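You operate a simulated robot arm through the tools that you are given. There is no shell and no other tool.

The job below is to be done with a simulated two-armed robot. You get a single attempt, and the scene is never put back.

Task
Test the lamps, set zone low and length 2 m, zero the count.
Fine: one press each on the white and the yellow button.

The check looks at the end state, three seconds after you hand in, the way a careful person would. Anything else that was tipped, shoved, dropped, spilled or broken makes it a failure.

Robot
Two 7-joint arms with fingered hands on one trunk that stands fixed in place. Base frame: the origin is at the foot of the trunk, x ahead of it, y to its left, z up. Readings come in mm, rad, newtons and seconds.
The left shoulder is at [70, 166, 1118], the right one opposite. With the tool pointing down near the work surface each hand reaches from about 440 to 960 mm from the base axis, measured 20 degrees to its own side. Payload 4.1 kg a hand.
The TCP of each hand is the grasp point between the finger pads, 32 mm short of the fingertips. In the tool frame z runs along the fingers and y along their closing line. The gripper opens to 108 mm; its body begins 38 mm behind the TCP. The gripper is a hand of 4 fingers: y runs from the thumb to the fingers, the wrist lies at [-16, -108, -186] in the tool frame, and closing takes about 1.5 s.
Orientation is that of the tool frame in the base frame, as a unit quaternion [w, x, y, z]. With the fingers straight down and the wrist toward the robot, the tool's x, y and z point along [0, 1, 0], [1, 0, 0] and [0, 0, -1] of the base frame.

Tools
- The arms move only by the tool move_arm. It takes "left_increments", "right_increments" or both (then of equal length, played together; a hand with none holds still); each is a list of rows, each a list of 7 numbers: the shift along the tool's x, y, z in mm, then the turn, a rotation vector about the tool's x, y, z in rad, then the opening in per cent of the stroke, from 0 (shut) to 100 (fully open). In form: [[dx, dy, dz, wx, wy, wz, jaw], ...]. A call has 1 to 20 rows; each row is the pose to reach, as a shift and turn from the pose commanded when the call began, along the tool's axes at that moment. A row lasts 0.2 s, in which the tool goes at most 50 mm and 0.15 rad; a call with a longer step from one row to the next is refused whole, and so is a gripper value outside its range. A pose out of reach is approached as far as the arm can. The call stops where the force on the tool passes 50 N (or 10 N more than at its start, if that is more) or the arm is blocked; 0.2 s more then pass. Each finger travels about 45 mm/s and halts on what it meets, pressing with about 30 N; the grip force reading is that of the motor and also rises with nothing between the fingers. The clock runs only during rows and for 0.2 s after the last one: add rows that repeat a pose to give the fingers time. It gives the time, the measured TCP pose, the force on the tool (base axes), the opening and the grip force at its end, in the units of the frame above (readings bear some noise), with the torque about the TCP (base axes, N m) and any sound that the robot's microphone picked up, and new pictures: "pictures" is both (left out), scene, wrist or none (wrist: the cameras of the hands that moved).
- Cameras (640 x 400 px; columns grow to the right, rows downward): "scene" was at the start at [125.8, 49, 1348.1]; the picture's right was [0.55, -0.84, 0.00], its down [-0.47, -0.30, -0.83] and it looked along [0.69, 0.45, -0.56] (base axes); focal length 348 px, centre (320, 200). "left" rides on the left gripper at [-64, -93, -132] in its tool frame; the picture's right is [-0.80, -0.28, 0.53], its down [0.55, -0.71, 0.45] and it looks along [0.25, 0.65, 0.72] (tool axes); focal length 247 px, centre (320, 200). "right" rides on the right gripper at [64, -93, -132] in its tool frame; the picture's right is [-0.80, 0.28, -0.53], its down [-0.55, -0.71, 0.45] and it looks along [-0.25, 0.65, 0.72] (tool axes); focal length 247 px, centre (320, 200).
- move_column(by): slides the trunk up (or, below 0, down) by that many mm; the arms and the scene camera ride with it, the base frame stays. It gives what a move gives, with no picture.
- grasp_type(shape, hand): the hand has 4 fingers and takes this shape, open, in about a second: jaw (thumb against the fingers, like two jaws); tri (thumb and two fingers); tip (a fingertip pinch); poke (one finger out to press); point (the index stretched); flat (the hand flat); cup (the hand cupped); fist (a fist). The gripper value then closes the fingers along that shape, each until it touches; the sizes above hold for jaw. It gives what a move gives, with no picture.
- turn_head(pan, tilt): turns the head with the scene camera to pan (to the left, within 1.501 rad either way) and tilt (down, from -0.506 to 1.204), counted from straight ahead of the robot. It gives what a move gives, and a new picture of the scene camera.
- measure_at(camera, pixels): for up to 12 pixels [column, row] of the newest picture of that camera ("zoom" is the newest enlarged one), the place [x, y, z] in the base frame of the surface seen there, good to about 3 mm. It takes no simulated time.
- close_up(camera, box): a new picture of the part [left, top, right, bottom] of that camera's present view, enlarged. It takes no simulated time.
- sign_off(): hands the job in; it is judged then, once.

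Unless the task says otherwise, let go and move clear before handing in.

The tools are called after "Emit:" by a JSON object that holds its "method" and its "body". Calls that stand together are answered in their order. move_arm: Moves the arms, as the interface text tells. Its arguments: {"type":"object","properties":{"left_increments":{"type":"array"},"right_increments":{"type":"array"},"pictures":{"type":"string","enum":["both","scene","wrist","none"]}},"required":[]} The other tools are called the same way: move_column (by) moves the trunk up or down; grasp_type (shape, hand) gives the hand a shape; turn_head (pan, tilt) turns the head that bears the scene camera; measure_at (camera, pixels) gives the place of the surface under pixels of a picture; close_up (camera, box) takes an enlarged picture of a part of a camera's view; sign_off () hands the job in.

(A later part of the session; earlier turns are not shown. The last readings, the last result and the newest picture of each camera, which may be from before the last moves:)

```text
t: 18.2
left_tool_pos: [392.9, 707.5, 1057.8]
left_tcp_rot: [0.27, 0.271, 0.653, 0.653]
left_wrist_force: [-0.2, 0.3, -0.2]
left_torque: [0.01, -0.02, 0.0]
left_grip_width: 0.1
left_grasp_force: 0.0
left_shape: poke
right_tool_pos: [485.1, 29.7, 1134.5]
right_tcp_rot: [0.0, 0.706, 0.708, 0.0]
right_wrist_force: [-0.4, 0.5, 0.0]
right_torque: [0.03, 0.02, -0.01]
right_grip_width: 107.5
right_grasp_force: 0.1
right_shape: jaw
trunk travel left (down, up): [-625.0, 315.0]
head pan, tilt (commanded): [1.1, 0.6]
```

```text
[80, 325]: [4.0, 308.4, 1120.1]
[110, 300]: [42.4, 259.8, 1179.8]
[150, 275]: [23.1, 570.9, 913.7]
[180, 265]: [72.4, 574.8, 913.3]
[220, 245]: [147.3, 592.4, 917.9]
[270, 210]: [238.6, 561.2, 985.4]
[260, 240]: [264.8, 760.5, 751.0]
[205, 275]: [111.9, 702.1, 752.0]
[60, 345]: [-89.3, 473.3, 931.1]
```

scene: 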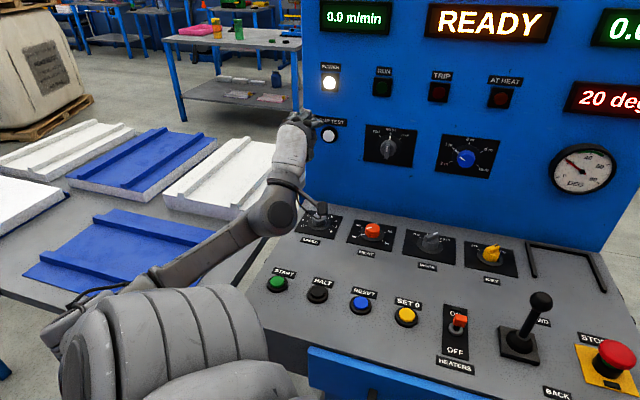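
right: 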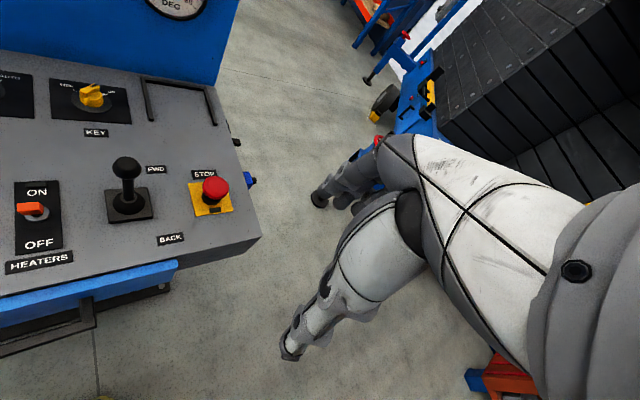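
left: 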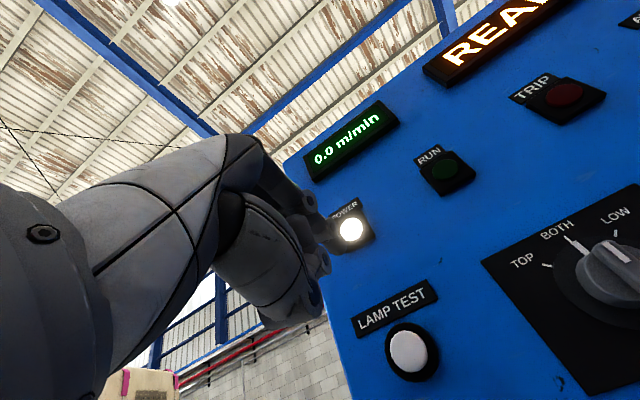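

The elbow has dropped to about z=910, and going lower would bring the forearm near the desk. I'll raise the trunk 120 mm for room and roll the hand so the wrist lies beside the target rather than below it.

Emit:
{"method": "move_column", "body": {"by": 120}}

Emit:
{"method": "move_arm", "body": {"left_increments": [[0, 0, -10, 0, 0, -0.13, 0], [0, 0, -20, 0, 0, -0.26, 0], [0, 0, -30, 0, 0, -0.39, 0], [0, 0, -30, 0, 0, -0.52, 0], [0, 0, -30, 0, 0, -0.65, 0], [0, 0, -30, 0, 0, -0.785, 0]], "pictures": "both"}}

```text
t: 19.8
left_tool_pos: [392.7, 707.4, 1179.2]
left_tcp_rot: [0.27, 0.27, 0.654, 0.653]
left_wrist_force: [0.2, 0.1, 0.5]
left_torque: [0.0, 0.01, 0.0]
left_grip_width: 0.2
left_grasp_force: 0.1
left_shape: poke
right_tool_pos: [485.7, 29.8, 1254.6]
right_tcp_rot: [0.0, 0.707, 0.707, 0.0]
right_wrist_force: [0.1, -0.3, 0.1]
right_torque: [0.0, 0.0, -0.04]
right_grip_width: 107.8
right_grasp_force: 0.0
right_shape: jaw
trunk travel left (down, up): [-745.0, 195.0]
head pan, tilt (commanded): [1.1, 0.6]
```

```text
t: 21.1
left_tool_pos: [372.0, 685.5, 1178.5]
left_tcp_rot: [0.5, -0.001, 0.707, 0.5]
left_wrist_force: [-0.6, 0.6, -0.4]
left_torque: [0.04, -0.01, 0.02]
left_grip_width: 0.0
left_grasp_force: 0.1
left_shape: poke
right_tool_pos: [487.0, 28.4, 1254.6]
right_tcp_rot: [-0.001, 0.707, 0.707, 0.0]
right_wrist_force: [0.2, -0.4, 0.1]
right_torque: [0.01, 0.01, 0.03]
right_grip_width: 107.7
right_grasp_force: 0.1
right_shape: jaw
trunk travel left (down, up): [-745.0, 195.0]
head pan, tilt (commanded): [1.1, 0.6]
```

scene: 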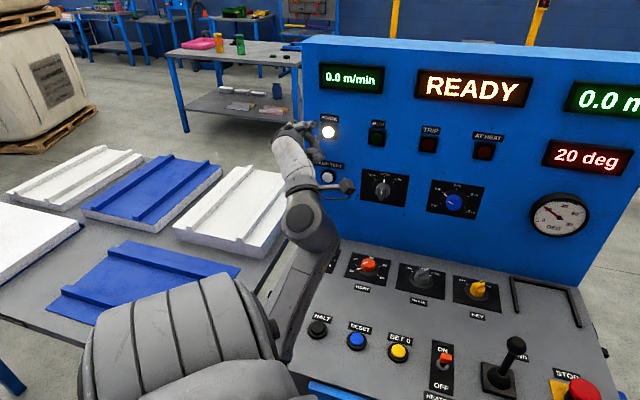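
left: 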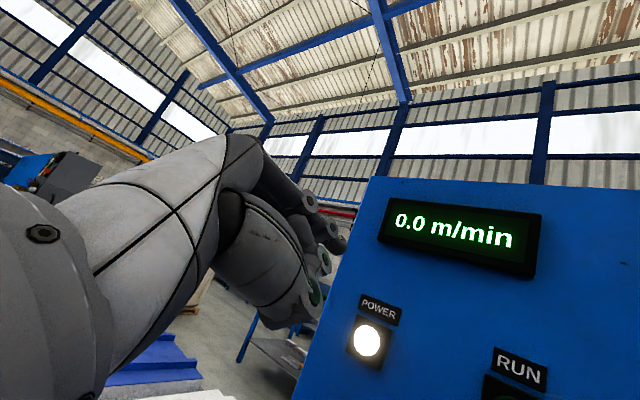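

The roll succeeded with no reach warning. The forearm now rises from near (290,340), so I'll measure where it is relative to the desk.

Emit:
{"method": "measure_at", "body": {"camera": "scene", "pixels": [[285, 340], [300, 300], [318, 265], [305, 215], [275, 330], [295, 160], [270, 345]]}}

Emit:
{"method": "close_up", "body": {"camera": "scene", "box": [200, 100, 400, 400]}}

```text
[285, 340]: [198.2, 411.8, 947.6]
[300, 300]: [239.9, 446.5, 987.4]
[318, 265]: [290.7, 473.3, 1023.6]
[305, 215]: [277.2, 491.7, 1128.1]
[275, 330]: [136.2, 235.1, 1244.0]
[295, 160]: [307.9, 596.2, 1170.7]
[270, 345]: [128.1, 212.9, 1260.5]
```

```text
1.33 times, centred on (300, 250) of scene
```

zoom: 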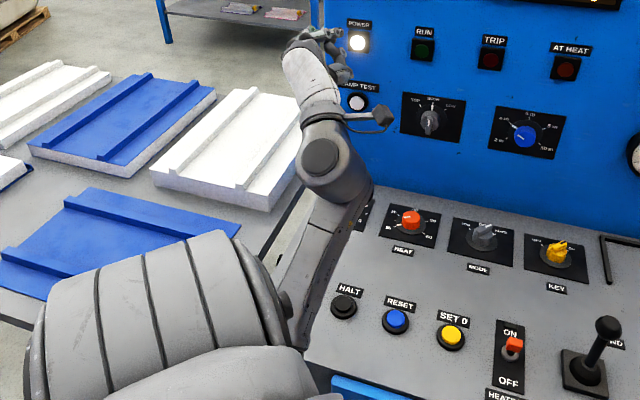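

The forearm drops steeply toward a low elbow. Raising the shoulder further will straighten the arm and lift the elbow well above the desk, so I'll bring the trunk up another 130 mm and lower the hand toward the lamp button height in stages.

Emit:
{"method": "move_column", "body": {"by": 130}}

Emit:
{"method": "turn_head", "body": {"pan": 1.0, "tilt": 0.75}}

```text
t: 22.7
left_tool_pos: [372.2, 687.1, 1308.2]
left_tcp_rot: [0.5, -0.001, 0.707, 0.5]
left_wrist_force: [0.2, -0.7, 0.3]
left_torque: [0.05, 0.04, -0.02]
left_grip_width: 0.0
left_grasp_force: 0.1
left_shape: poke
right_tool_pos: [485.3, 29.5, 1384.7]
right_tcp_rot: [0.0, 0.707, 0.707, 0.0]
right_wrist_force: [0.0, -0.6, -0.7]
right_torque: [-0.02, -0.03, 0.01]
right_grip_width: 107.6
right_grasp_force: 0.1
right_shape: jaw
trunk travel left (down, up): [-875.0, 65.0]
head pan, tilt (commanded): [1.1, 0.6]
```

```text
t: 23.4
left_tool_pos: [373.4, 685.2, 1308.8]
left_tcp_rot: [0.5, 0.0, 0.707, 0.5]
left_wrist_force: [-1.2, 0.1, 0.0]
left_torque: [0.0, 0.0, 0.02]
left_grip_width: 0.1
left_grasp_force: 0.0
left_shape: poke
right_tool_pos: [485.8, 28.7, 1384.4]
right_tcp_rot: [0.0, 0.707, 0.707, 0.0]
right_wrist_force: [0.3, -0.7, 0.7]
right_torque: [0.0, -0.02, -0.02]
right_grip_width: 107.7
right_grasp_force: 0.1
right_shape: jaw
trunk travel left (down, up): [-875.0, 65.0]
head pan, tilt (commanded): [1.0, 0.75]
```

scene: 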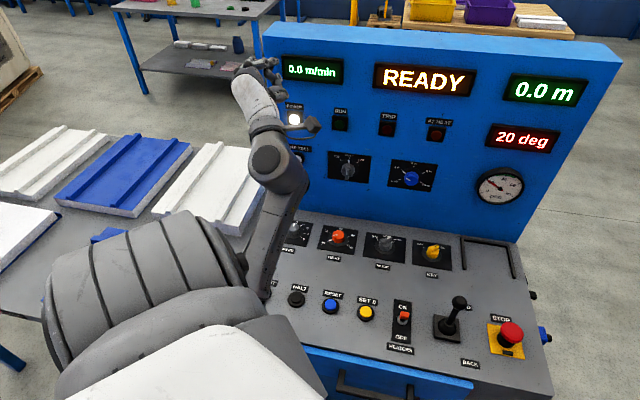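

The TCP is at [373, 686, 1308], in line with the lamp button horizontally. I'll lower it 200 mm and watch the elbow.

Emit:
{"method": "move_arm", "body": {"left_increments": [[24, -24, 0, 0, 0, 0, 0], [48, -48, 0, 0, 0, 0, 0], [72, -72, 0, 0, 0, 0, 0], [96, -96, 0, 0, 0, 0, 0], [120, -120, 0, 0, 0, 0, 0], [141.4, -141.4, 0, 0, 0, 0, 0], [141.4, -141.4, 0, 0, 0, 0, 0]], "pictures": "both"}}

Emit:
{"method": "measure_at", "body": {"camera": "scene", "pixels": [[260, 270], [250, 240], [270, 300], [240, 300], [285, 200], [230, 200], [260, 330]]}}

```text
t: 25.0
left_tool_pos: [371.8, 686.2, 1108.6]
left_tcp_rot: [0.499, 0.0, 0.708, 0.5]
left_wrist_force: [0.2, 0.3, 0.4]
left_torque: [0.02, 0.0, 0.02]
left_grip_width: 0.0
left_grasp_force: 0.1
left_shape: poke
right_tool_pos: [487.5, 27.7, 1384.6]
right_tcp_rot: [0.0, 0.707, 0.707, 0.0]
right_wrist_force: [0.6, -0.3, -0.7]
right_torque: [0.0, 0.0, -0.02]
right_grip_width: 107.6
right_grasp_force: 0.0
right_shape: jaw
trunk travel left (down, up): [-875.0, 65.0]
head pan, tilt (commanded): [1.0, 0.75]
```

scene: 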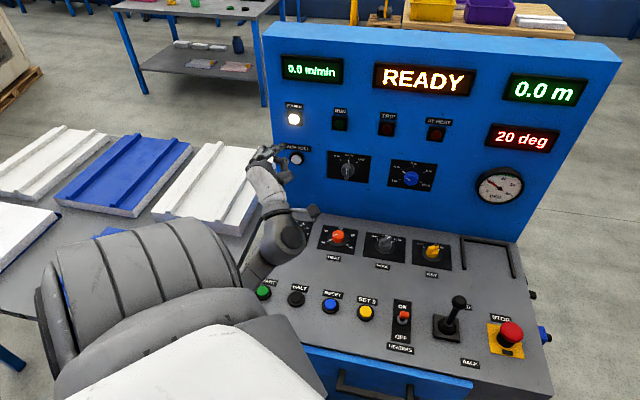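
left: 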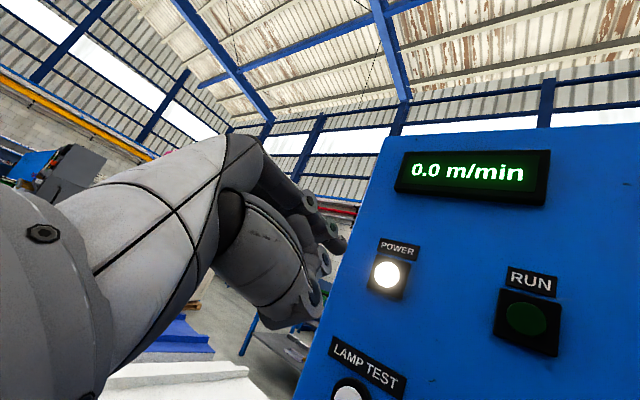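

```text
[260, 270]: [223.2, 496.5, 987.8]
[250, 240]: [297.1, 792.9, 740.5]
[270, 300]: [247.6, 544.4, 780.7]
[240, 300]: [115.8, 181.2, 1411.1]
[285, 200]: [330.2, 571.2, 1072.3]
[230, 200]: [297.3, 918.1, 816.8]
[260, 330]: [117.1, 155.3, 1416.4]
```

The forearm is still partly hidden behind the upper arm. I'll look further left to see the elbow directly.

Emit:
{"method": "turn_head", "body": {"pan": 1.45, "tilt": 0.75}}

```text
t: 25.9
left_tool_pos: [371.1, 686.6, 1109.3]
left_tcp_rot: [0.5, 0.001, 0.707, 0.5]
left_wrist_force: [0.3, -0.8, 0.0]
left_torque: [-0.03, -0.01, 0.0]
left_grip_width: 0.0
left_grasp_force: 0.0
left_shape: poke
right_tool_pos: [486.1, 28.9, 1385.2]
right_tcp_rot: [0.0, 0.707, 0.707, 0.001]
right_wrist_force: [0.4, 0.1, -0.3]
right_torque: [-0.01, -0.01, -0.01]
right_grip_width: 107.4
right_grasp_force: 0.1
right_shape: jaw
trunk travel left (down, up): [-875.0, 65.0]
head pan, tilt (commanded): [1.45, 0.75]
```

scene: 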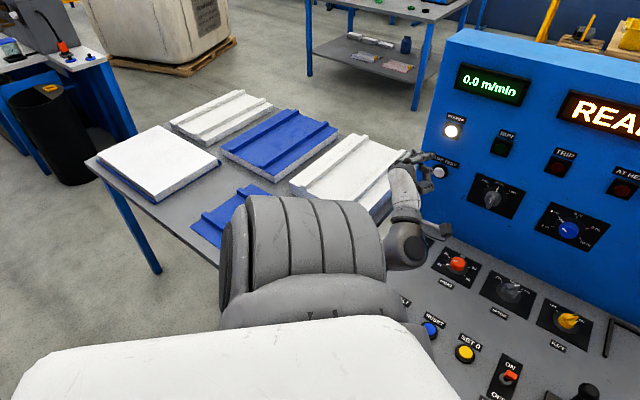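

The upper arm blocks the view from here. I'll measure its surface points to estimate where the elbow is.

Emit:
{"method": "measure_at", "body": {"camera": "scene", "pixels": [[235, 220], [225, 300], [300, 230], [370, 230], [380, 270], [260, 250], [405, 240], [405, 190], [330, 195], [260, 200]]}}

```text
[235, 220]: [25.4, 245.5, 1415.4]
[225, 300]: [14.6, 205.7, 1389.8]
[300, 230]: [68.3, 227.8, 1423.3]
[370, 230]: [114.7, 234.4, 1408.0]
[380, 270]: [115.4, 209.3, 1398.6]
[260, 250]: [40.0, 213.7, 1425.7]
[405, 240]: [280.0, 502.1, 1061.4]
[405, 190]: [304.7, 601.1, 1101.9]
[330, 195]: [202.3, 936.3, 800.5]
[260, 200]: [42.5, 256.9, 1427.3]
```

The elbow can be no lower than about z=957 with this geometry, so the desk is clear. I'll move to just in front of LAMP TEST, with the fingertips about 40 mm short of the cap, and look again.

Emit:
{"method": "move_arm", "body": {"left_increments": [[20, -21.5, 10, 0, 0, 0, 0], [40, -43, 20, 0, 0, 0, 0], [60, -64.5, 30, 0, 0, 0, 0], [80.8, -86, 40, 0, 0, 0, 0], [80.8, -86, 62, 0, 0, 0, 0], [80.8, -86, 62, 0, 0, 0, 0]], "pictures": "wrist"}}

Emit:
{"method": "turn_head", "body": {"pan": 0.95, "tilt": 0.75}}

Emit:
{"method": "close_up", "body": {"camera": "scene", "box": [240, 110, 360, 185]}}

```text
t: 27.3
left_tool_pos: [377.4, 692.9, 1080.0]
left_tcp_rot: [0.499, 0.0, 0.708, 0.501]
left_wrist_force: [-0.8, -1.1, 0.2]
left_torque: [0.04, 0.01, 0.0]
left_grip_width: 0.1
left_grasp_force: 0.1
left_shape: poke
left hand out of reach, approached as far as the arm can: row 2, 3, 4, 5, 6
right_tool_pos: [485.1, 28.2, 1385.5]
right_tcp_rot: [-0.001, 0.707, 0.707, -0.001]
right_wrist_force: [0.4, -0.6, -0.2]
right_torque: [0.02, 0.0, 0.0]
right_grip_width: 107.6
right_grasp_force: 0.0
right_shape: jaw
trunk travel left (down, up): [-875.0, 65.0]
head pan, tilt (commanded): [1.45, 0.75]
```

left: 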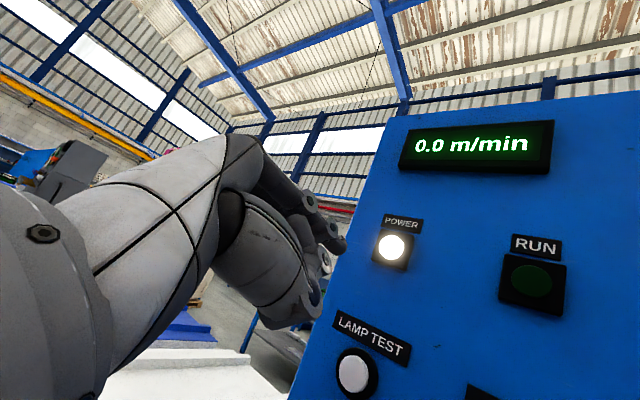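

```text
t: 28.3
left_tool_pos: [377.2, 694.8, 1078.9]
left_tcp_rot: [0.499, 0.0, 0.708, 0.5]
left_wrist_force: [-0.4, -0.5, -0.4]
left_torque: [-0.03, 0.01, 0.02]
left_grip_width: 0.3
left_grasp_force: 0.0
left_shape: poke
right_tool_pos: [486.3, 29.5, 1386.2]
right_tcp_rot: [0.0, 0.707, 0.707, -0.001]
right_wrist_force: [0.5, 0.5, 0.6]
right_torque: [0.01, 0.02, 0.02]
right_grip_width: 107.8
right_grasp_force: 0.0
right_shape: jaw
trunk travel left (down, up): [-875.0, 65.0]
head pan, tilt (commanded): [0.949, 0.75]
```

scene: 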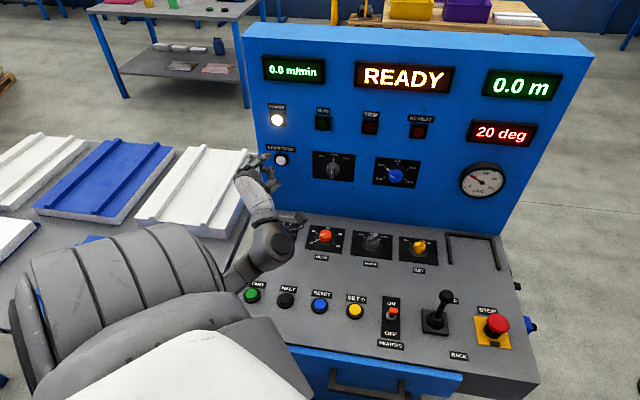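

```text
5.33 times, centred on (300, 148) of scene
```

zoom: 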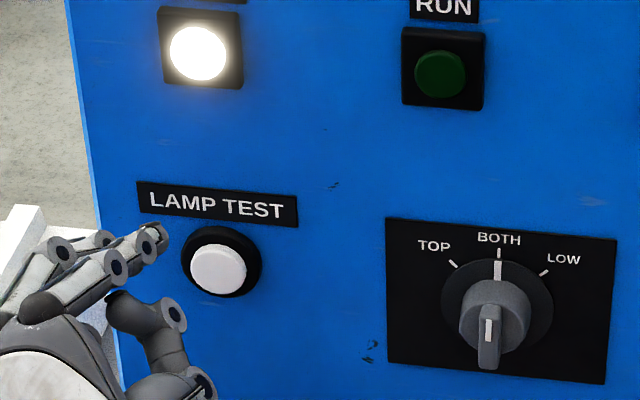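

The arm stopped at z≈1080 with the wrist at its bending limit, and the lamp button is at zoom (220,265). Rolling the hand another 45°, so the wrist lies to the right of the target, should ease the wrist, so I'll try that here in free space.

Emit:
{"method": "move_arm", "body": {"left_increments": [[0, 0, 0, 0, 0, -0.13, 0], [0, 0, 0, 0, 0, -0.26, 0], [0, 0, 0, 0, 0, -0.39, 0], [0, 0, 0, 0, 0, -0.52, 0], [0, 0, 0, 0, 0, -0.65, 0], [0, 0, 0, 0, 0, -0.785, 0], [0, 0, 0, 0, 0, -0.785, 0]], "pictures": "both"}}

```text
t: 29.9
left_tool_pos: [375.8, 693.5, 1083.6]
left_tcp_rot: [0.653, -0.271, 0.653, 0.27]
left_wrist_force: [0.4, -0.6, 0.2]
left_torque: [-0.02, 0.02, 0.0]
left_grip_width: 0.0
left_grasp_force: 0.0
left_shape: poke
left hand out of reach, approached as far as the arm can: row 1, 2, 3, 4
right_tool_pos: [485.4, 29.0, 1385.3]
right_tcp_rot: [0.0, 0.707, 0.707, 0.0]
right_wrist_force: [-0.4, 0.2, -0.1]
right_torque: [0.01, 0.03, 0.0]
right_grip_width: 107.5
right_grasp_force: 0.2
right_shape: jaw
trunk travel left (down, up): [-875.0, 65.0]
head pan, tilt (commanded): [0.949, 0.75]
```

scene: 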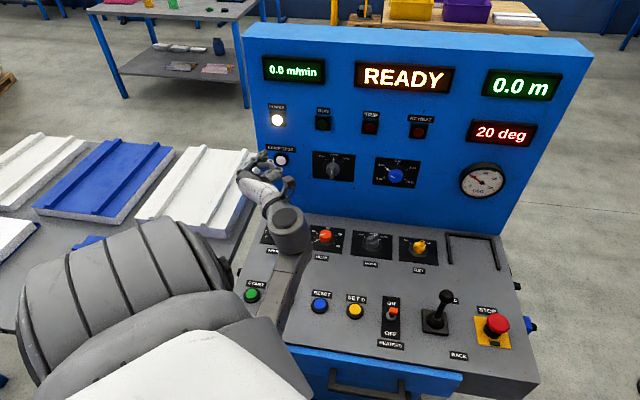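
left: 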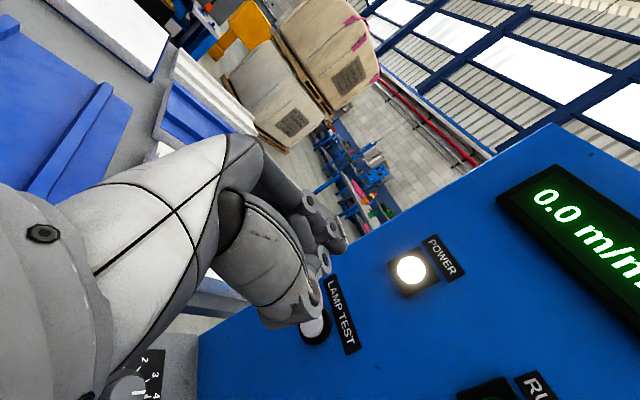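

At this roll the pose is fully reachable. I'll now go down to the lamp button's height and stop about 40 mm short of the cap.

Emit:
{"method": "move_arm", "body": {"left_increments": [[23, -1.5, 0, 0, 0, 0, 0], [46, -3, 10, 0, 0, 0, 0], [69, -4.5, 20, 0, 0, 0, 0], [92, -5.6, 35, 0, 0, 0, 0], [92, -5.6, 50, 0, 0, 0, 0], [92, -5.6, 59, 0, 0, 0, 0], [92, -5.6, 59, 0, 0, 0, 0]], "pictures": "both"}}

Emit:
{"method": "close_up", "body": {"camera": "scene", "box": [240, 110, 360, 185]}}

```text
t: 31.5
left_tool_pos: [390.7, 755.3, 1036.7]
left_tcp_rot: [0.639, -0.264, 0.678, 0.249]
left_wrist_force: [-0.8, -0.1, 0.0]
left_torque: [0.03, 0.0, -0.03]
left_grip_width: 0.0
left_grasp_force: 0.0
left_shape: poke
left hand out of reach, approached as far as the arm can: row 2, 3, 4, 5, 6, 7
right_tool_pos: [480.1, 28.8, 1387.3]
right_tcp_rot: [0.001, 0.707, 0.707, 0.002]
right_wrist_force: [-1.0, -0.3, 0.1]
right_torque: [0.0, -0.08, 0.0]
right_grip_width: 107.7
right_grasp_force: 0.1
right_shape: jaw
trunk travel left (down, up): [-875.0, 65.0]
head pan, tilt (commanded): [0.949, 0.75]
```

scene: 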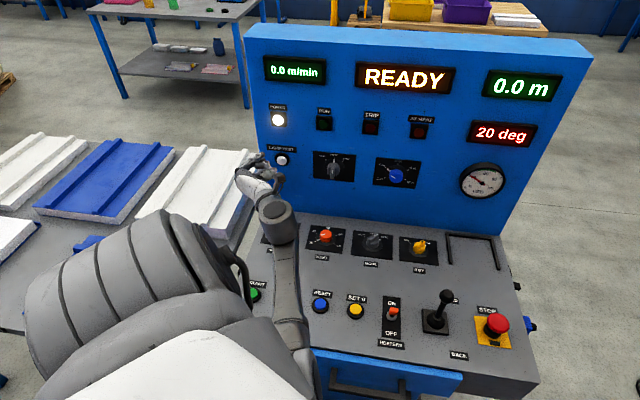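
left: 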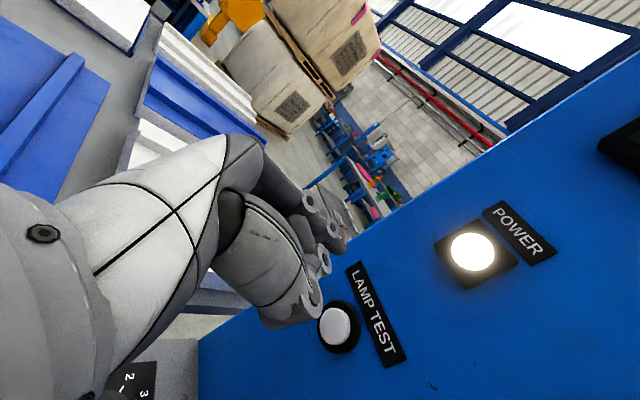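

```text
5.33 times, centred on (300, 148) of scene
```

zoom: 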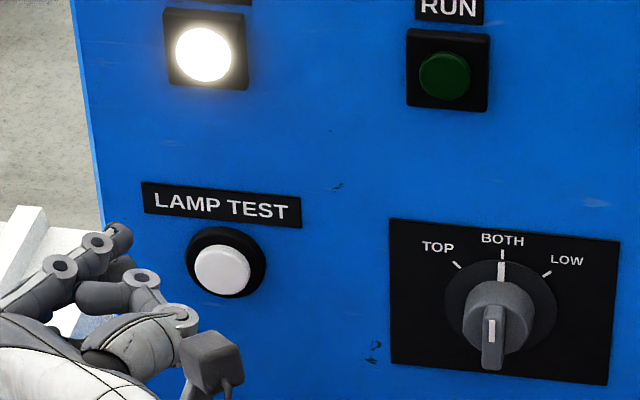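

The arm ran out of reach here and the right hand's reading shifted by about 5 mm, so the left elbow may be pressing near the trunk. I'll back the left hand away from the wall and upward first.

Emit:
{"method": "move_arm", "body": {"left_increments": [[-10, 0, -15, 0, 0, 0, 0], [-25, 0, -30, 0, 0, 0, 0], [-45, 0, -45, 0, 0, 0, 0], [-70, 0, -60, 0, 0, 0, 0], [-100, 0, -60, 0, 0, 0, 0], [-130, 0, -60, 0, 0, 0, 0]], "pictures": "both"}}

```text
t: 32.9
left_tool_pos: [360.0, 721.1, 1168.8]
left_tcp_rot: [0.638, -0.263, 0.68, 0.248]
left_wrist_force: [0.4, 0.5, 0.4]
left_torque: [0.02, 0.03, 0.04]
left_grip_width: 0.0
left_grasp_force: 0.0
left_shape: poke
right_tool_pos: [487.7, 29.6, 1384.9]
right_tcp_rot: [-0.001, 0.707, 0.707, 0.0]
right_wrist_force: [0.3, 0.4, 0.7]
right_torque: [-0.01, 0.02, 0.03]
right_grip_width: 107.8
right_grasp_force: 0.1
right_shape: jaw
trunk travel left (down, up): [-875.0, 65.0]
head pan, tilt (commanded): [0.949, 0.75]
```

scene: 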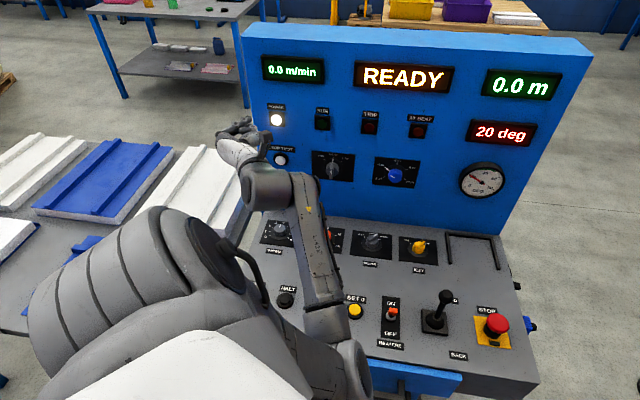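
left: 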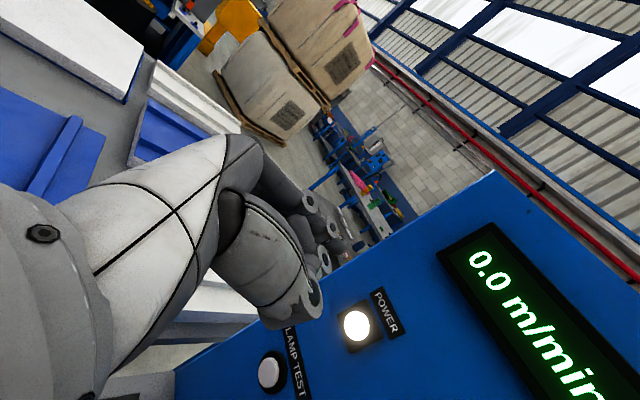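

The right hand's reading is back to normal. The elbow has now swung inboard to about (350,360), with the forearm pointing toward the wall on the left. I'll measure it to judge this configuration.

Emit:
{"method": "measure_at", "body": {"camera": "scene", "pixels": [[350, 355], [325, 310], [315, 260], [305, 200], [265, 180], [345, 385], [245, 260]]}}

```text
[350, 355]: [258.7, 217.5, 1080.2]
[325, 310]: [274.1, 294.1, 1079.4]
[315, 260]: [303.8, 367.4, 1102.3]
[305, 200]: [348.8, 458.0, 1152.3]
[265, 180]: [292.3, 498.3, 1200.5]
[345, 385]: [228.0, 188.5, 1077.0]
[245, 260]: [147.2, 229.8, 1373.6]
```

In this posture the elbow is inboard at about [250, 200, 1050] and the forearm points comfortably toward the button. I'll come down again from here with a small orientation correction, checking midway.

Emit:
{"method": "move_arm", "body": {"left_increments": [[0, 0, 0, -0.015, -0.021, 0, 0], [0, -10, 0, -0.03, -0.042, 0, 0], [20, -20, 0, -0.045, -0.063, 0, 0], [45, -34, 0, -0.045, -0.063, 0, 0], [70, -34, 0, -0.045, -0.063, 0, 0], [100, -34, 0, -0.045, -0.063, 0, 0], [100, -34, 0, -0.045, -0.063, 0, 0]], "pictures": "both"}}

```text
t: 34.5
left_tool_pos: [377.6, 690.0, 1070.7]
left_tcp_rot: [0.653, -0.27, 0.654, 0.271]
left_wrist_force: [0.0, 0.7, 0.3]
left_torque: [0.0, 0.03, -0.03]
left_grip_width: 0.0
left_grasp_force: 0.2
left_shape: poke
right_tool_pos: [485.4, 28.8, 1385.9]
right_tcp_rot: [0.0, 0.707, 0.707, 0.0]
right_wrist_force: [-0.6, 0.7, -0.3]
right_torque: [-0.01, -0.01, -0.02]
right_grip_width: 107.8
right_grasp_force: 0.1
right_shape: jaw
trunk travel left (down, up): [-875.0, 65.0]
head pan, tilt (commanded): [0.949, 0.75]
```

scene: 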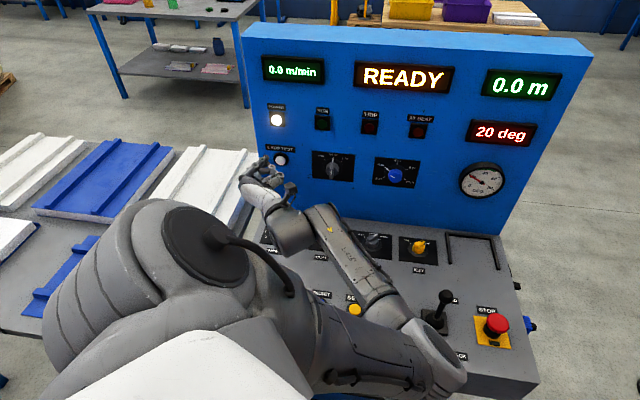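
left: 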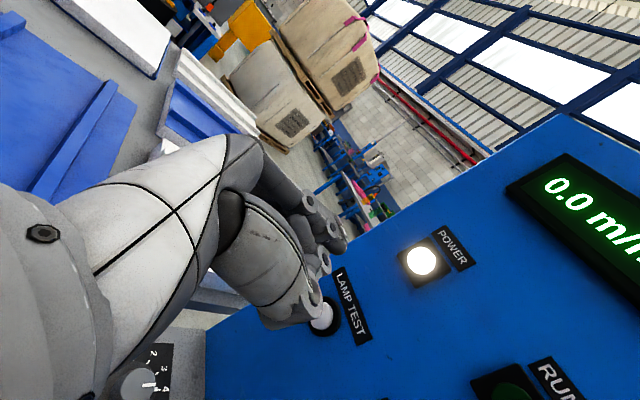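

This is fully reachable: the hand is at [378, 690, 1071] with the right orientation and no warning. The elbow now shows near (430,365), so I'll check it against the lever at (445,297) before going lower.

Emit:
{"method": "measure_at", "body": {"camera": "scene", "pixels": [[430, 355], [455, 375], [390, 305], [345, 250], [325, 220], [290, 230], [445, 297], [440, 320], [497, 325], [370, 370], [280, 158]]}}

```text
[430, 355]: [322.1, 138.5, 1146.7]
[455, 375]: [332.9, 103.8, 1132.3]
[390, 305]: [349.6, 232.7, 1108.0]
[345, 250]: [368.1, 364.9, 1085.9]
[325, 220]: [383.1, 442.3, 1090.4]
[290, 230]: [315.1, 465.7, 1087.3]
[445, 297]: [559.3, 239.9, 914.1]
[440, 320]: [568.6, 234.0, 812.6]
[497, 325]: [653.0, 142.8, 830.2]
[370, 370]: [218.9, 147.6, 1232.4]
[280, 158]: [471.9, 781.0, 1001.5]
```

The elbow is near [330, 130, 1110] and well clear of the lever ball at [559, 240, 914]. I'll continue down to the button's height and approach to about 40 mm from the cap.

Emit:
{"method": "move_arm", "body": {"left_increments": [[20, -2, 0, 0, 0, 0, 0], [40, -2, 0, 0, 0, 0, 0], [60, -2, 0, 0, 0, 0, 0], [79.7, -2, 0, 0, 0, 0, 0], [79.7, -2, 20, 0, 0, 0, 0], [79.7, -2, 40, 0, 0, 0, 0], [79.7, -2, 60, 0, 0, 0, 0], [79.7, -2, 60, 0, 0, 0, 0]], "pictures": "both"}}

Emit:
{"method": "close_up", "body": {"camera": "scene", "box": [240, 110, 360, 185]}}

```text
t: 36.3
left_tool_pos: [422.6, 728.8, 988.7]
left_tcp_rot: [0.652, -0.27, 0.654, 0.272]
left_wrist_force: [1.0, 0.3, -0.3]
left_torque: [0.0, 0.01, -0.01]
left_grip_width: 0.0
left_grasp_force: 0.0
left_shape: poke
right_tool_pos: [485.9, 29.3, 1384.2]
right_tcp_rot: [0.0, 0.707, 0.707, 0.0]
right_wrist_force: [-1.0, -0.6, 1.0]
right_torque: [0.0, 0.0, 0.01]
right_grip_width: 107.8
right_grasp_force: 0.1
right_shape: jaw
trunk travel left (down, up): [-875.0, 65.0]
head pan, tilt (commanded): [0.949, 0.75]
```

scene: 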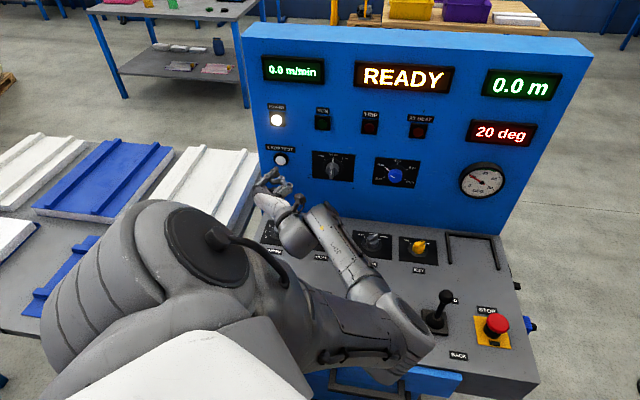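
left: 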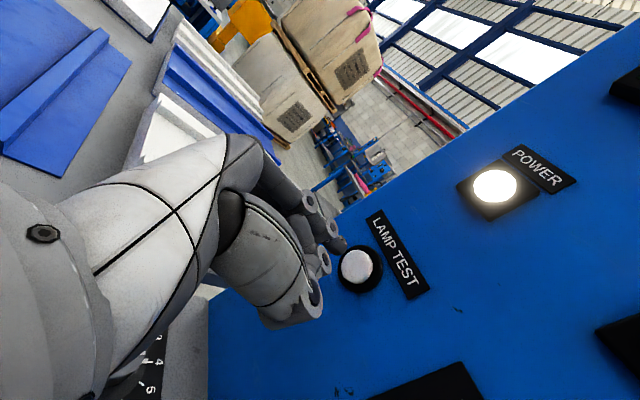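

```text
5.33 times, centred on (300, 148) of scene
```

zoom: 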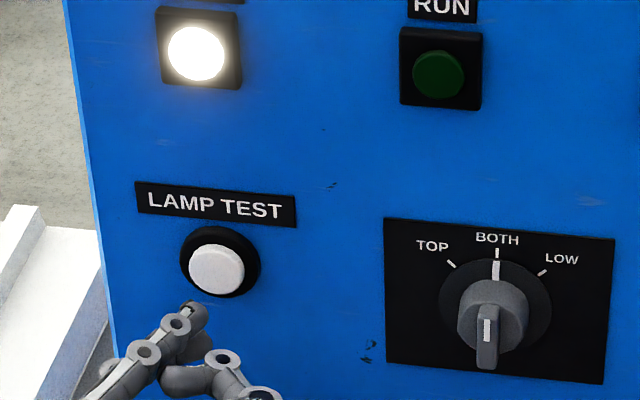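

The hand reached [423, 729, 989] with no warnings and the fingertips are just in front of the white button, at zoom (190,310) against the cap at (217,270). I'll re-measure the cap centre from this viewpoint.

Emit:
{"method": "measure_at", "body": {"camera": "zoom", "pixels": [[217, 270], [200, 272], [235, 268], [217, 250], [217, 290], [190, 308], [175, 326], [205, 350], [186, 240], [258, 268]]}}

Emit:
{"method": "close_up", "body": {"camera": "left", "box": [260, 180, 440, 330]}}

```text
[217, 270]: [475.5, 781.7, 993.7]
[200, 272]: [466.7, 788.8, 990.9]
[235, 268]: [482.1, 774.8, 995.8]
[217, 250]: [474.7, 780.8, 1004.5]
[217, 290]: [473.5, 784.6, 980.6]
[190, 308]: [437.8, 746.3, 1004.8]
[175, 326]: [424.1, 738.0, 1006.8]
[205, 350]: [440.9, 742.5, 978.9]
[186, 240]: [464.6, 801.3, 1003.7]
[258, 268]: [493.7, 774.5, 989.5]
```

```text
2.67 times, centred on (350, 255) of left
```

zoom: 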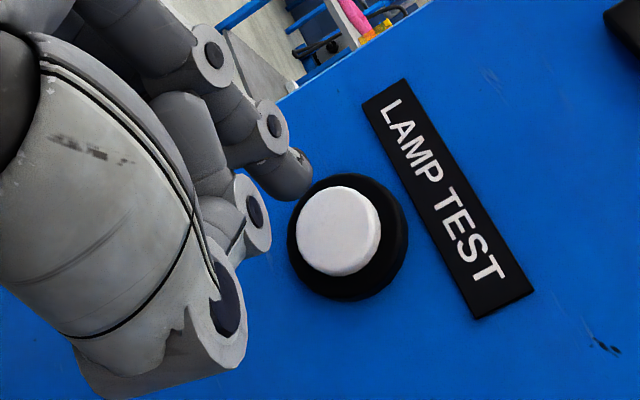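

The white cap centre is [475, 782, 993] and the fingertips are about 42 mm away, so they need to go up 3.5 mm. I'll advance 30 mm first, then make the slow single press.

Emit:
{"method": "move_arm", "body": {"left_increments": [[-3.5, 0, 10, 0, 0, 0, 0], [-3.5, 0, 20, 0, 0, 0, 0], [-3.5, 0, 30, 0, 0, 0, 0], [-3.5, 0, 30, 0, 0, 0, 0]], "pictures": "both"}}

Emit:
{"method": "close_up", "body": {"camera": "scene", "box": [250, 130, 330, 180]}}

Emit:
{"method": "close_up", "body": {"camera": "left", "box": [260, 180, 440, 330]}}

```text
t: 37.3
left_tool_pos: [441.6, 752.5, 992.3]
left_tcp_rot: [0.653, -0.27, 0.653, 0.272]
left_wrist_force: [-0.1, -0.1, 0.4]
left_torque: [0.03, 0.0, -0.02]
left_grip_width: 0.1
left_grasp_force: 0.1
left_shape: poke
right_tool_pos: [485.5, 29.6, 1384.7]
right_tcp_rot: [0.0, 0.707, 0.707, 0.0]
right_wrist_force: [-0.2, 0.1, 1.0]
right_torque: [-0.01, 0.03, 0.01]
right_grip_width: 107.3
right_grasp_force: 0.0
right_shape: jaw
trunk travel left (down, up): [-875.0, 65.0]
head pan, tilt (commanded): [0.949, 0.75]
```

scene: 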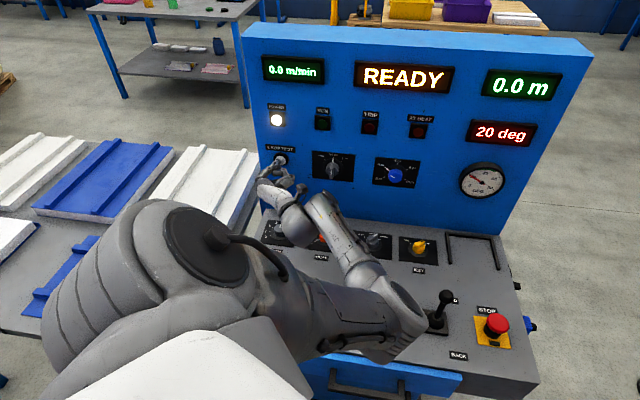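
left: 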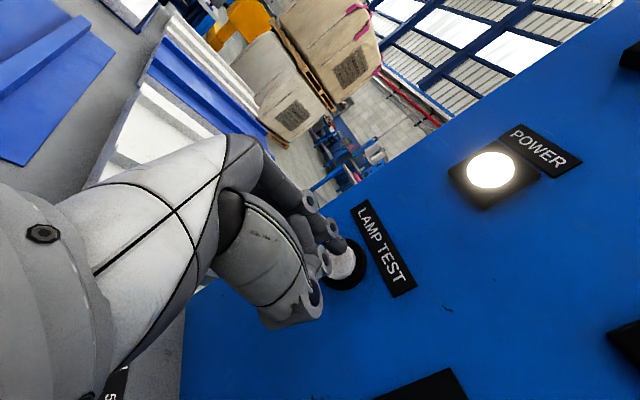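

```text
8.00 times, centred on (290, 155) of scene
```

zoom: 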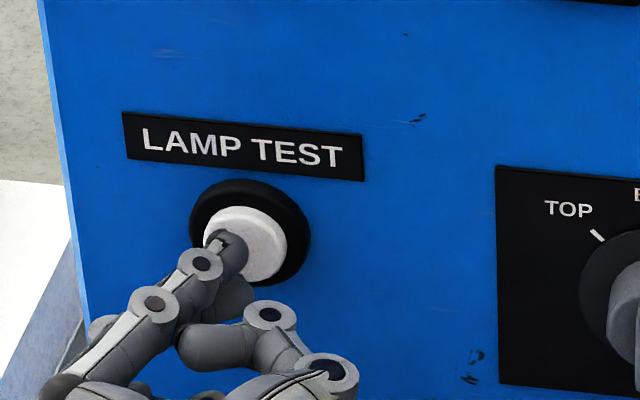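

```text
2.67 times, centred on (350, 255) of left
```

zoom: 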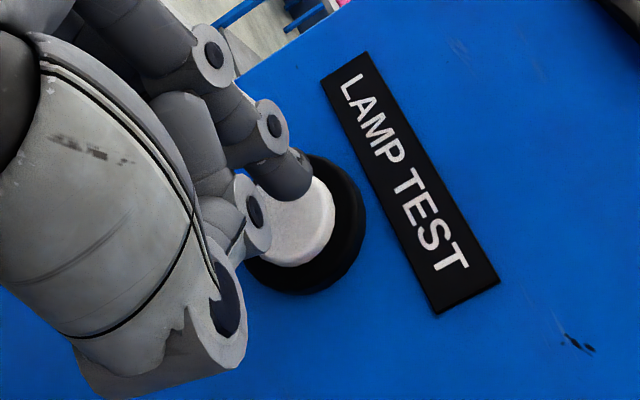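

The fingertips are about 12 mm from the cap and centred on it. I'll press slowly once, watching for the click and the lamps.

Emit:
{"method": "move_arm", "body": {"left_increments": [[0, -2, 5, 0, 0, 0, 0], [0, -2, 9, 0, 0, 0, 0], [0, -2, 12, 0, 0, 0, 0], [0, -2, 13.5, 0, 0, 0, 0], [0, -2, 15, 0, 0, 0, 0]], "pictures": "both"}}

Emit:
{"method": "close_up", "body": {"camera": "scene", "box": [250, 130, 330, 180]}}

```text
t: 38.5
left_tool_pos: [452.4, 761.0, 993.3]
left_tcp_rot: [0.652, -0.27, 0.654, 0.272]
left_wrist_force: [-3.9, -2.5, -2.9]
left_torque: [-0.11, 0.1, -0.04]
left_grip_width: 0.0
left_grasp_force: 0.0
left_shape: poke
right_tool_pos: [485.2, 28.6, 1384.6]
right_tcp_rot: [0.0, 0.707, 0.707, 0.0]
right_wrist_force: [-0.3, 0.4, -0.4]
right_torque: [0.02, 0.0, 0.01]
right_grip_width: 107.5
right_grasp_force: 0.1
right_shape: jaw
trunk travel left (down, up): [-875.0, 65.0]
head pan, tilt (commanded): [0.949, 0.75]
heard: click
```

scene: 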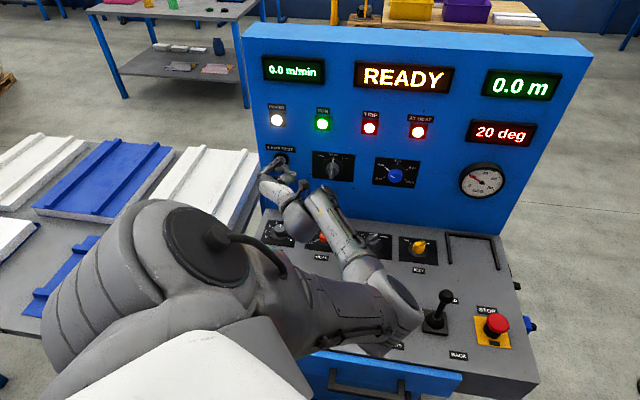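
left: 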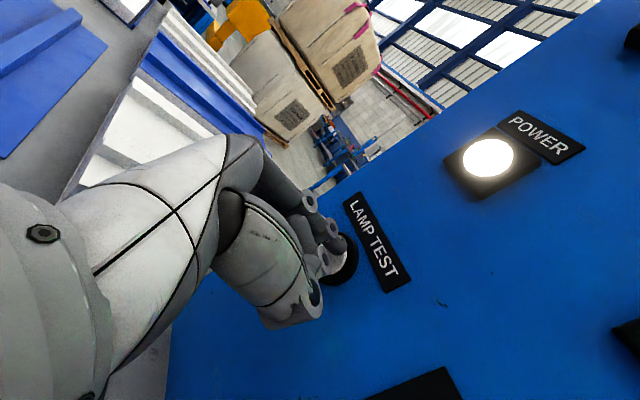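

```text
8.00 times, centred on (290, 155) of scene
```

zoom: 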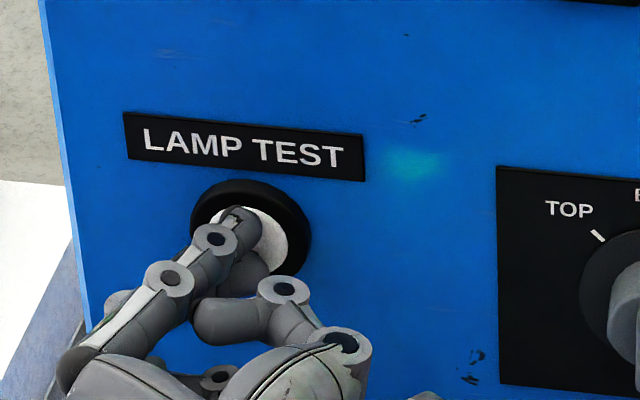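

I heard a click and all the lamps (RUN, TRIP, AT HEAT) lit, so the lamp test worked. I'll withdraw straight back now so it counts as one press.

Emit:
{"method": "move_arm", "body": {"left_increments": [[0, 0, -20, 0, 0, 0, 0], [0, 0, -50, 0, 0, 0, 0], [0, 0, -80, 0, 0, 0, 0], [0, 0, -110, 0, 0, 0, 0], [0, 0, -110, 0, 0, 0, 0]], "pictures": "scene"}}

```text
t: 39.7
left_tool_pos: [375.5, 685.7, 993.5]
left_tcp_rot: [0.653, -0.27, 0.653, 0.273]
left_wrist_force: [-1.5, -0.8, 0.7]
left_torque: [-0.01, 0.01, -0.01]
left_grip_width: 0.3
left_grasp_force: 0.1
left_shape: poke
right_tool_pos: [486.0, 29.4, 1384.6]
right_tcp_rot: [0.001, 0.707, 0.707, 0.001]
right_wrist_force: [0.4, 0.2, -0.1]
right_torque: [0.02, 0.01, 0.0]
right_grip_width: 107.8
right_grasp_force: 0.0
right_shape: jaw
trunk travel left (down, up): [-875.0, 65.0]
head pan, tilt (commanded): [0.949, 0.75]
```

scene: 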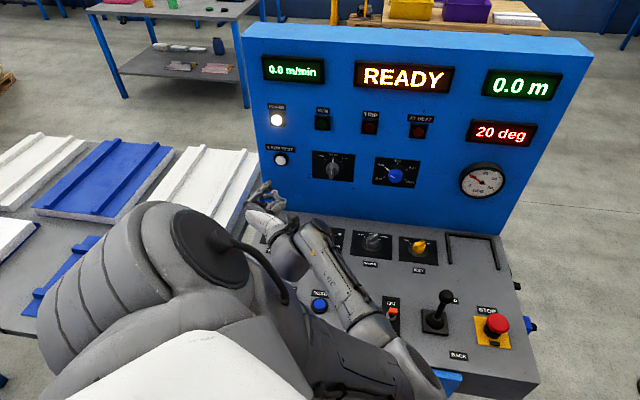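

The lamps are back to normal and the button is released. Next are the knobs: I'll open the left hand in the jaw shape and shift right to stand off in front of the zone knob.

Emit:
{"method": "grasp_type", "body": {"shape": "jaw", "hand": "left"}}

Emit:
{"method": "move_arm", "body": {"left_increments": [[0, -30, 0, 0, 0, 0, 100], [4, -60, 5, 0, 0, 0, 100], [8, -90, 10, 0, 0, 0, 100], [12.5, -120, 15, 0, 0, 0, 100], [12.5, -148, 20, 0, 0, 0, 100], [12.5, -148, 20, 0, 0, 0, 100]], "pictures": "both"}}

Emit:
{"method": "close_up", "body": {"camera": "scene", "box": [260, 110, 440, 220]}}

```text
t: 40.6
left_tool_pos: [374.0, 683.5, 993.5]
left_tcp_rot: [0.653, -0.27, 0.654, 0.272]
left_wrist_force: [-0.2, 0.3, 0.1]
left_torque: [-0.01, 0.01, -0.02]
left_grip_width: 107.7
left_grasp_force: 0.1
left_shape: jaw
right_tool_pos: [485.6, 29.2, 1385.2]
right_tcp_rot: [0.0, 0.707, 0.707, 0.0]
right_wrist_force: [-1.3, 0.6, -0.2]
right_torque: [-0.03, 0.02, 0.01]
right_grip_width: 107.7
right_grasp_force: 0.1
right_shape: jaw
trunk travel left (down, up): [-875.0, 65.0]
head pan, tilt (commanded): [0.949, 0.75]
```

```text
t: 42.2
left_tool_pos: [475.4, 648.1, 1016.5]
left_tcp_rot: [0.659, -0.269, 0.628, 0.315]
left_wrist_force: [0.2, -1.0, 0.3]
left_torque: [0.05, 0.04, 0.03]
left_grip_width: 107.8
left_grasp_force: 0.0
left_shape: jaw
right_tool_pos: [486.5, 28.3, 1385.1]
right_tcp_rot: [0.001, 0.707, 0.707, 0.0]
right_wrist_force: [0.2, -0.1, 0.4]
right_torque: [0.0, 0.0, -0.05]
right_grip_width: 107.8
right_grasp_force: 0.1
right_shape: jaw
trunk travel left (down, up): [-875.0, 65.0]
head pan, tilt (commanded): [0.949, 0.75]
stopped in row 6 (left hand): the arm was blocked; the commanded pose is now the measured one
```

scene: 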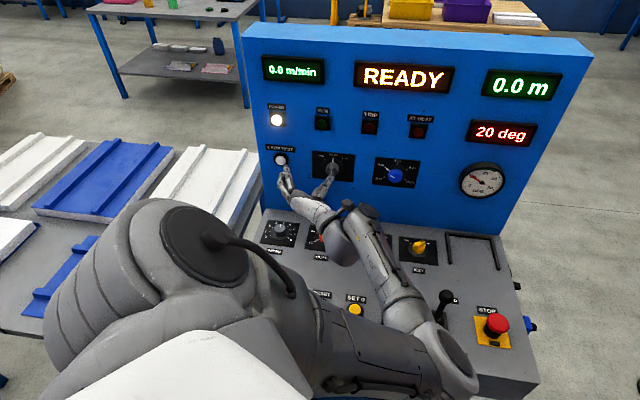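
left: 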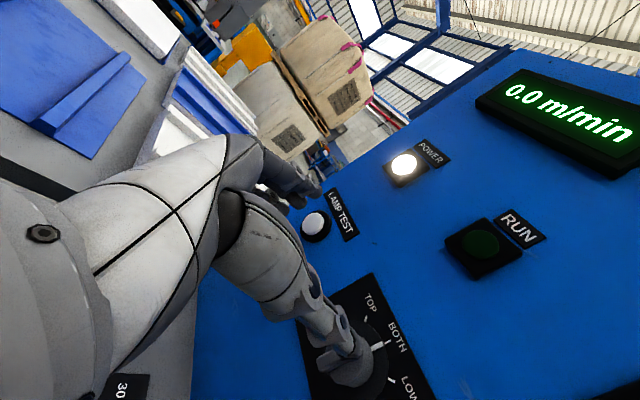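

```text
3.56 times, centred on (350, 165) of scene
```

zoom: 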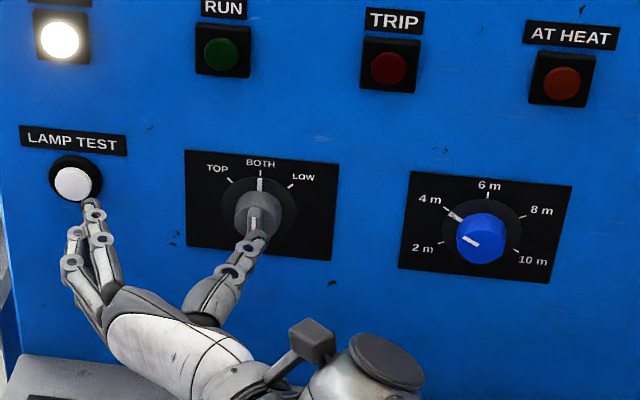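

The call ended with the arm blocked at [475, 648, 1017], although the wrist force is nearly zero, so the hand itself isn't touching anything. I'll check where the elbow and forearm are.

Emit:
{"method": "measure_at", "body": {"camera": "scene", "pixels": [[450, 365], [470, 385], [405, 300], [370, 230], [345, 240], [380, 340], [300, 320], [355, 375], [450, 297]]}}

Emit:
{"method": "turn_head", "body": {"pan": 0.5, "tilt": 1.0}}

```text
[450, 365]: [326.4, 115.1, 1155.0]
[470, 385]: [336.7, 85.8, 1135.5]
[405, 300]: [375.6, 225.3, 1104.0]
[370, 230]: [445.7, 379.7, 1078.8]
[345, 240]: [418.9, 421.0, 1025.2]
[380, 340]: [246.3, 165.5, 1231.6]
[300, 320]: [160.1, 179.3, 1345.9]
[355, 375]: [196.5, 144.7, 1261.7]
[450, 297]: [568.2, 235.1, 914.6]
```

```text
t: 43.1
left_tool_pos: [476.0, 647.4, 1015.6]
left_tcp_rot: [0.659, -0.269, 0.628, 0.315]
left_wrist_force: [-0.9, -0.5, 0.0]
left_torque: [-0.02, 0.02, 0.02]
left_grip_width: 107.7
left_grasp_force: 0.0
left_shape: jaw
right_tool_pos: [485.7, 30.0, 1384.7]
right_tcp_rot: [0.001, 0.707, 0.707, 0.001]
right_wrist_force: [0.1, -0.4, 0.0]
right_torque: [0.04, -0.01, -0.03]
right_grip_width: 107.7
right_grasp_force: 0.2
right_shape: jaw
trunk travel left (down, up): [-875.0, 65.0]
head pan, tilt (commanded): [0.499, 1.0]
```

scene: 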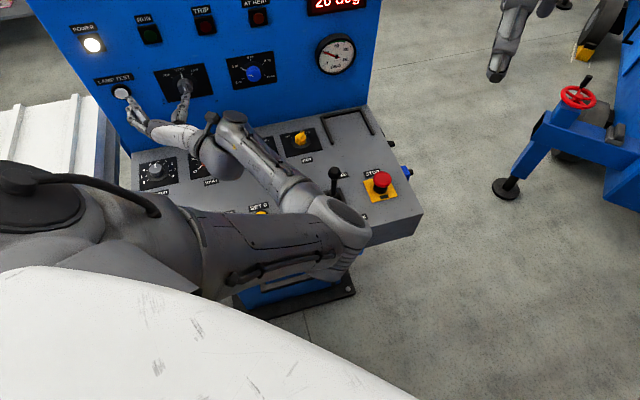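

The elbow is far inboard at about [340, 110, 1120] with the upper arm against the chest, so this posture won't suit the knobs. I'll back off and up, then rebuild the elbow-out posture with the wrist below the hand.

Emit:
{"method": "move_arm", "body": {"left_increments": [[-10, 0, -20, 0, 0, 0, 100], [-30, 0, -45, 0, 0, 0, 100], [-60, 0, -70, 0, 0, 0, 100], [-95, 0, -90, 0, 0, 0, 100], [-130, 0, -100, 0, 0, 0, 100], [-165, 0, -100, 0, 0, 0, 100], [-200, 0, -100, 0, 0, 0, 100]], "pictures": "none"}}

Emit:
{"method": "turn_head", "body": {"pan": 0.8, "tilt": 0.7}}

```text
t: 44.7
left_tool_pos: [404.6, 562.2, 1210.2]
left_tcp_rot: [0.658, -0.275, 0.625, 0.319]
left_wrist_force: [-0.1, -0.9, 0.4]
left_torque: [-0.01, -0.02, 0.0]
left_grip_width: 107.5
left_grasp_force: 0.1
left_shape: jaw
right_tool_pos: [485.0, 28.1, 1384.9]
right_tcp_rot: [0.0, 0.706, 0.708, 0.001]
right_wrist_force: [0.2, 0.5, -0.8]
right_torque: [0.01, 0.0, -0.04]
right_grip_width: 107.6
right_grasp_force: 0.0
right_shape: jaw
trunk travel left (down, up): [-875.0, 65.0]
head pan, tilt (commanded): [0.499, 1.0]
```

```text
t: 45.5
left_tool_pos: [404.3, 562.2, 1207.6]
left_tcp_rot: [0.658, -0.275, 0.625, 0.317]
left_wrist_force: [0.4, -0.9, 0.6]
left_torque: [0.0, 0.01, 0.01]
left_grip_width: 107.5
left_grasp_force: 0.0
left_shape: jaw
right_tool_pos: [486.0, 30.5, 1384.9]
right_tcp_rot: [0.0, 0.707, 0.707, 0.0]
right_wrist_force: [1.1, 0.2, -0.2]
right_torque: [0.0, -0.02, -0.01]
right_grip_width: 108.0
right_grasp_force: 0.0
right_shape: jaw
trunk travel left (down, up): [-875.0, 65.0]
head pan, tilt (commanded): [0.799, 0.7]
```

scene: 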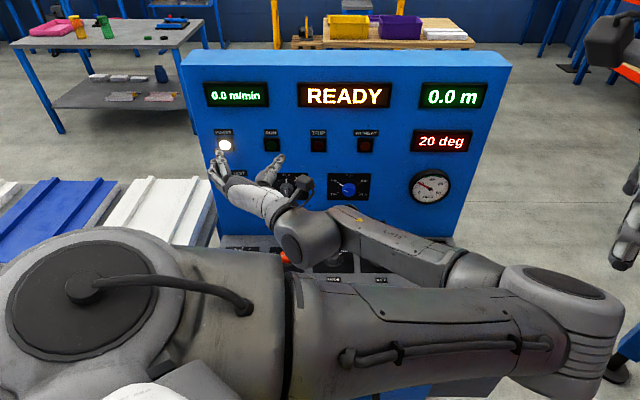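

The elbow now crosses in front of the chest at about (560,300). I'll measure how close it is to the right hand before moving anything.

Emit:
{"method": "measure_at", "body": {"camera": "scene", "pixels": [[560, 290], [600, 330], [450, 260], [360, 240], [310, 235], [400, 330], [250, 300], [630, 240], [620, 40]]}}

```text
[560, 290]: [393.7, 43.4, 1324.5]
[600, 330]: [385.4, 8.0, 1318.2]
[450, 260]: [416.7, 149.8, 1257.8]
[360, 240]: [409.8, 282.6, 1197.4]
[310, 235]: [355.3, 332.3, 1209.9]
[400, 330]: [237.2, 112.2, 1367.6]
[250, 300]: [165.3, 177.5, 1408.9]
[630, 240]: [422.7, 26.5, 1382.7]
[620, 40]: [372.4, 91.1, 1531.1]
```

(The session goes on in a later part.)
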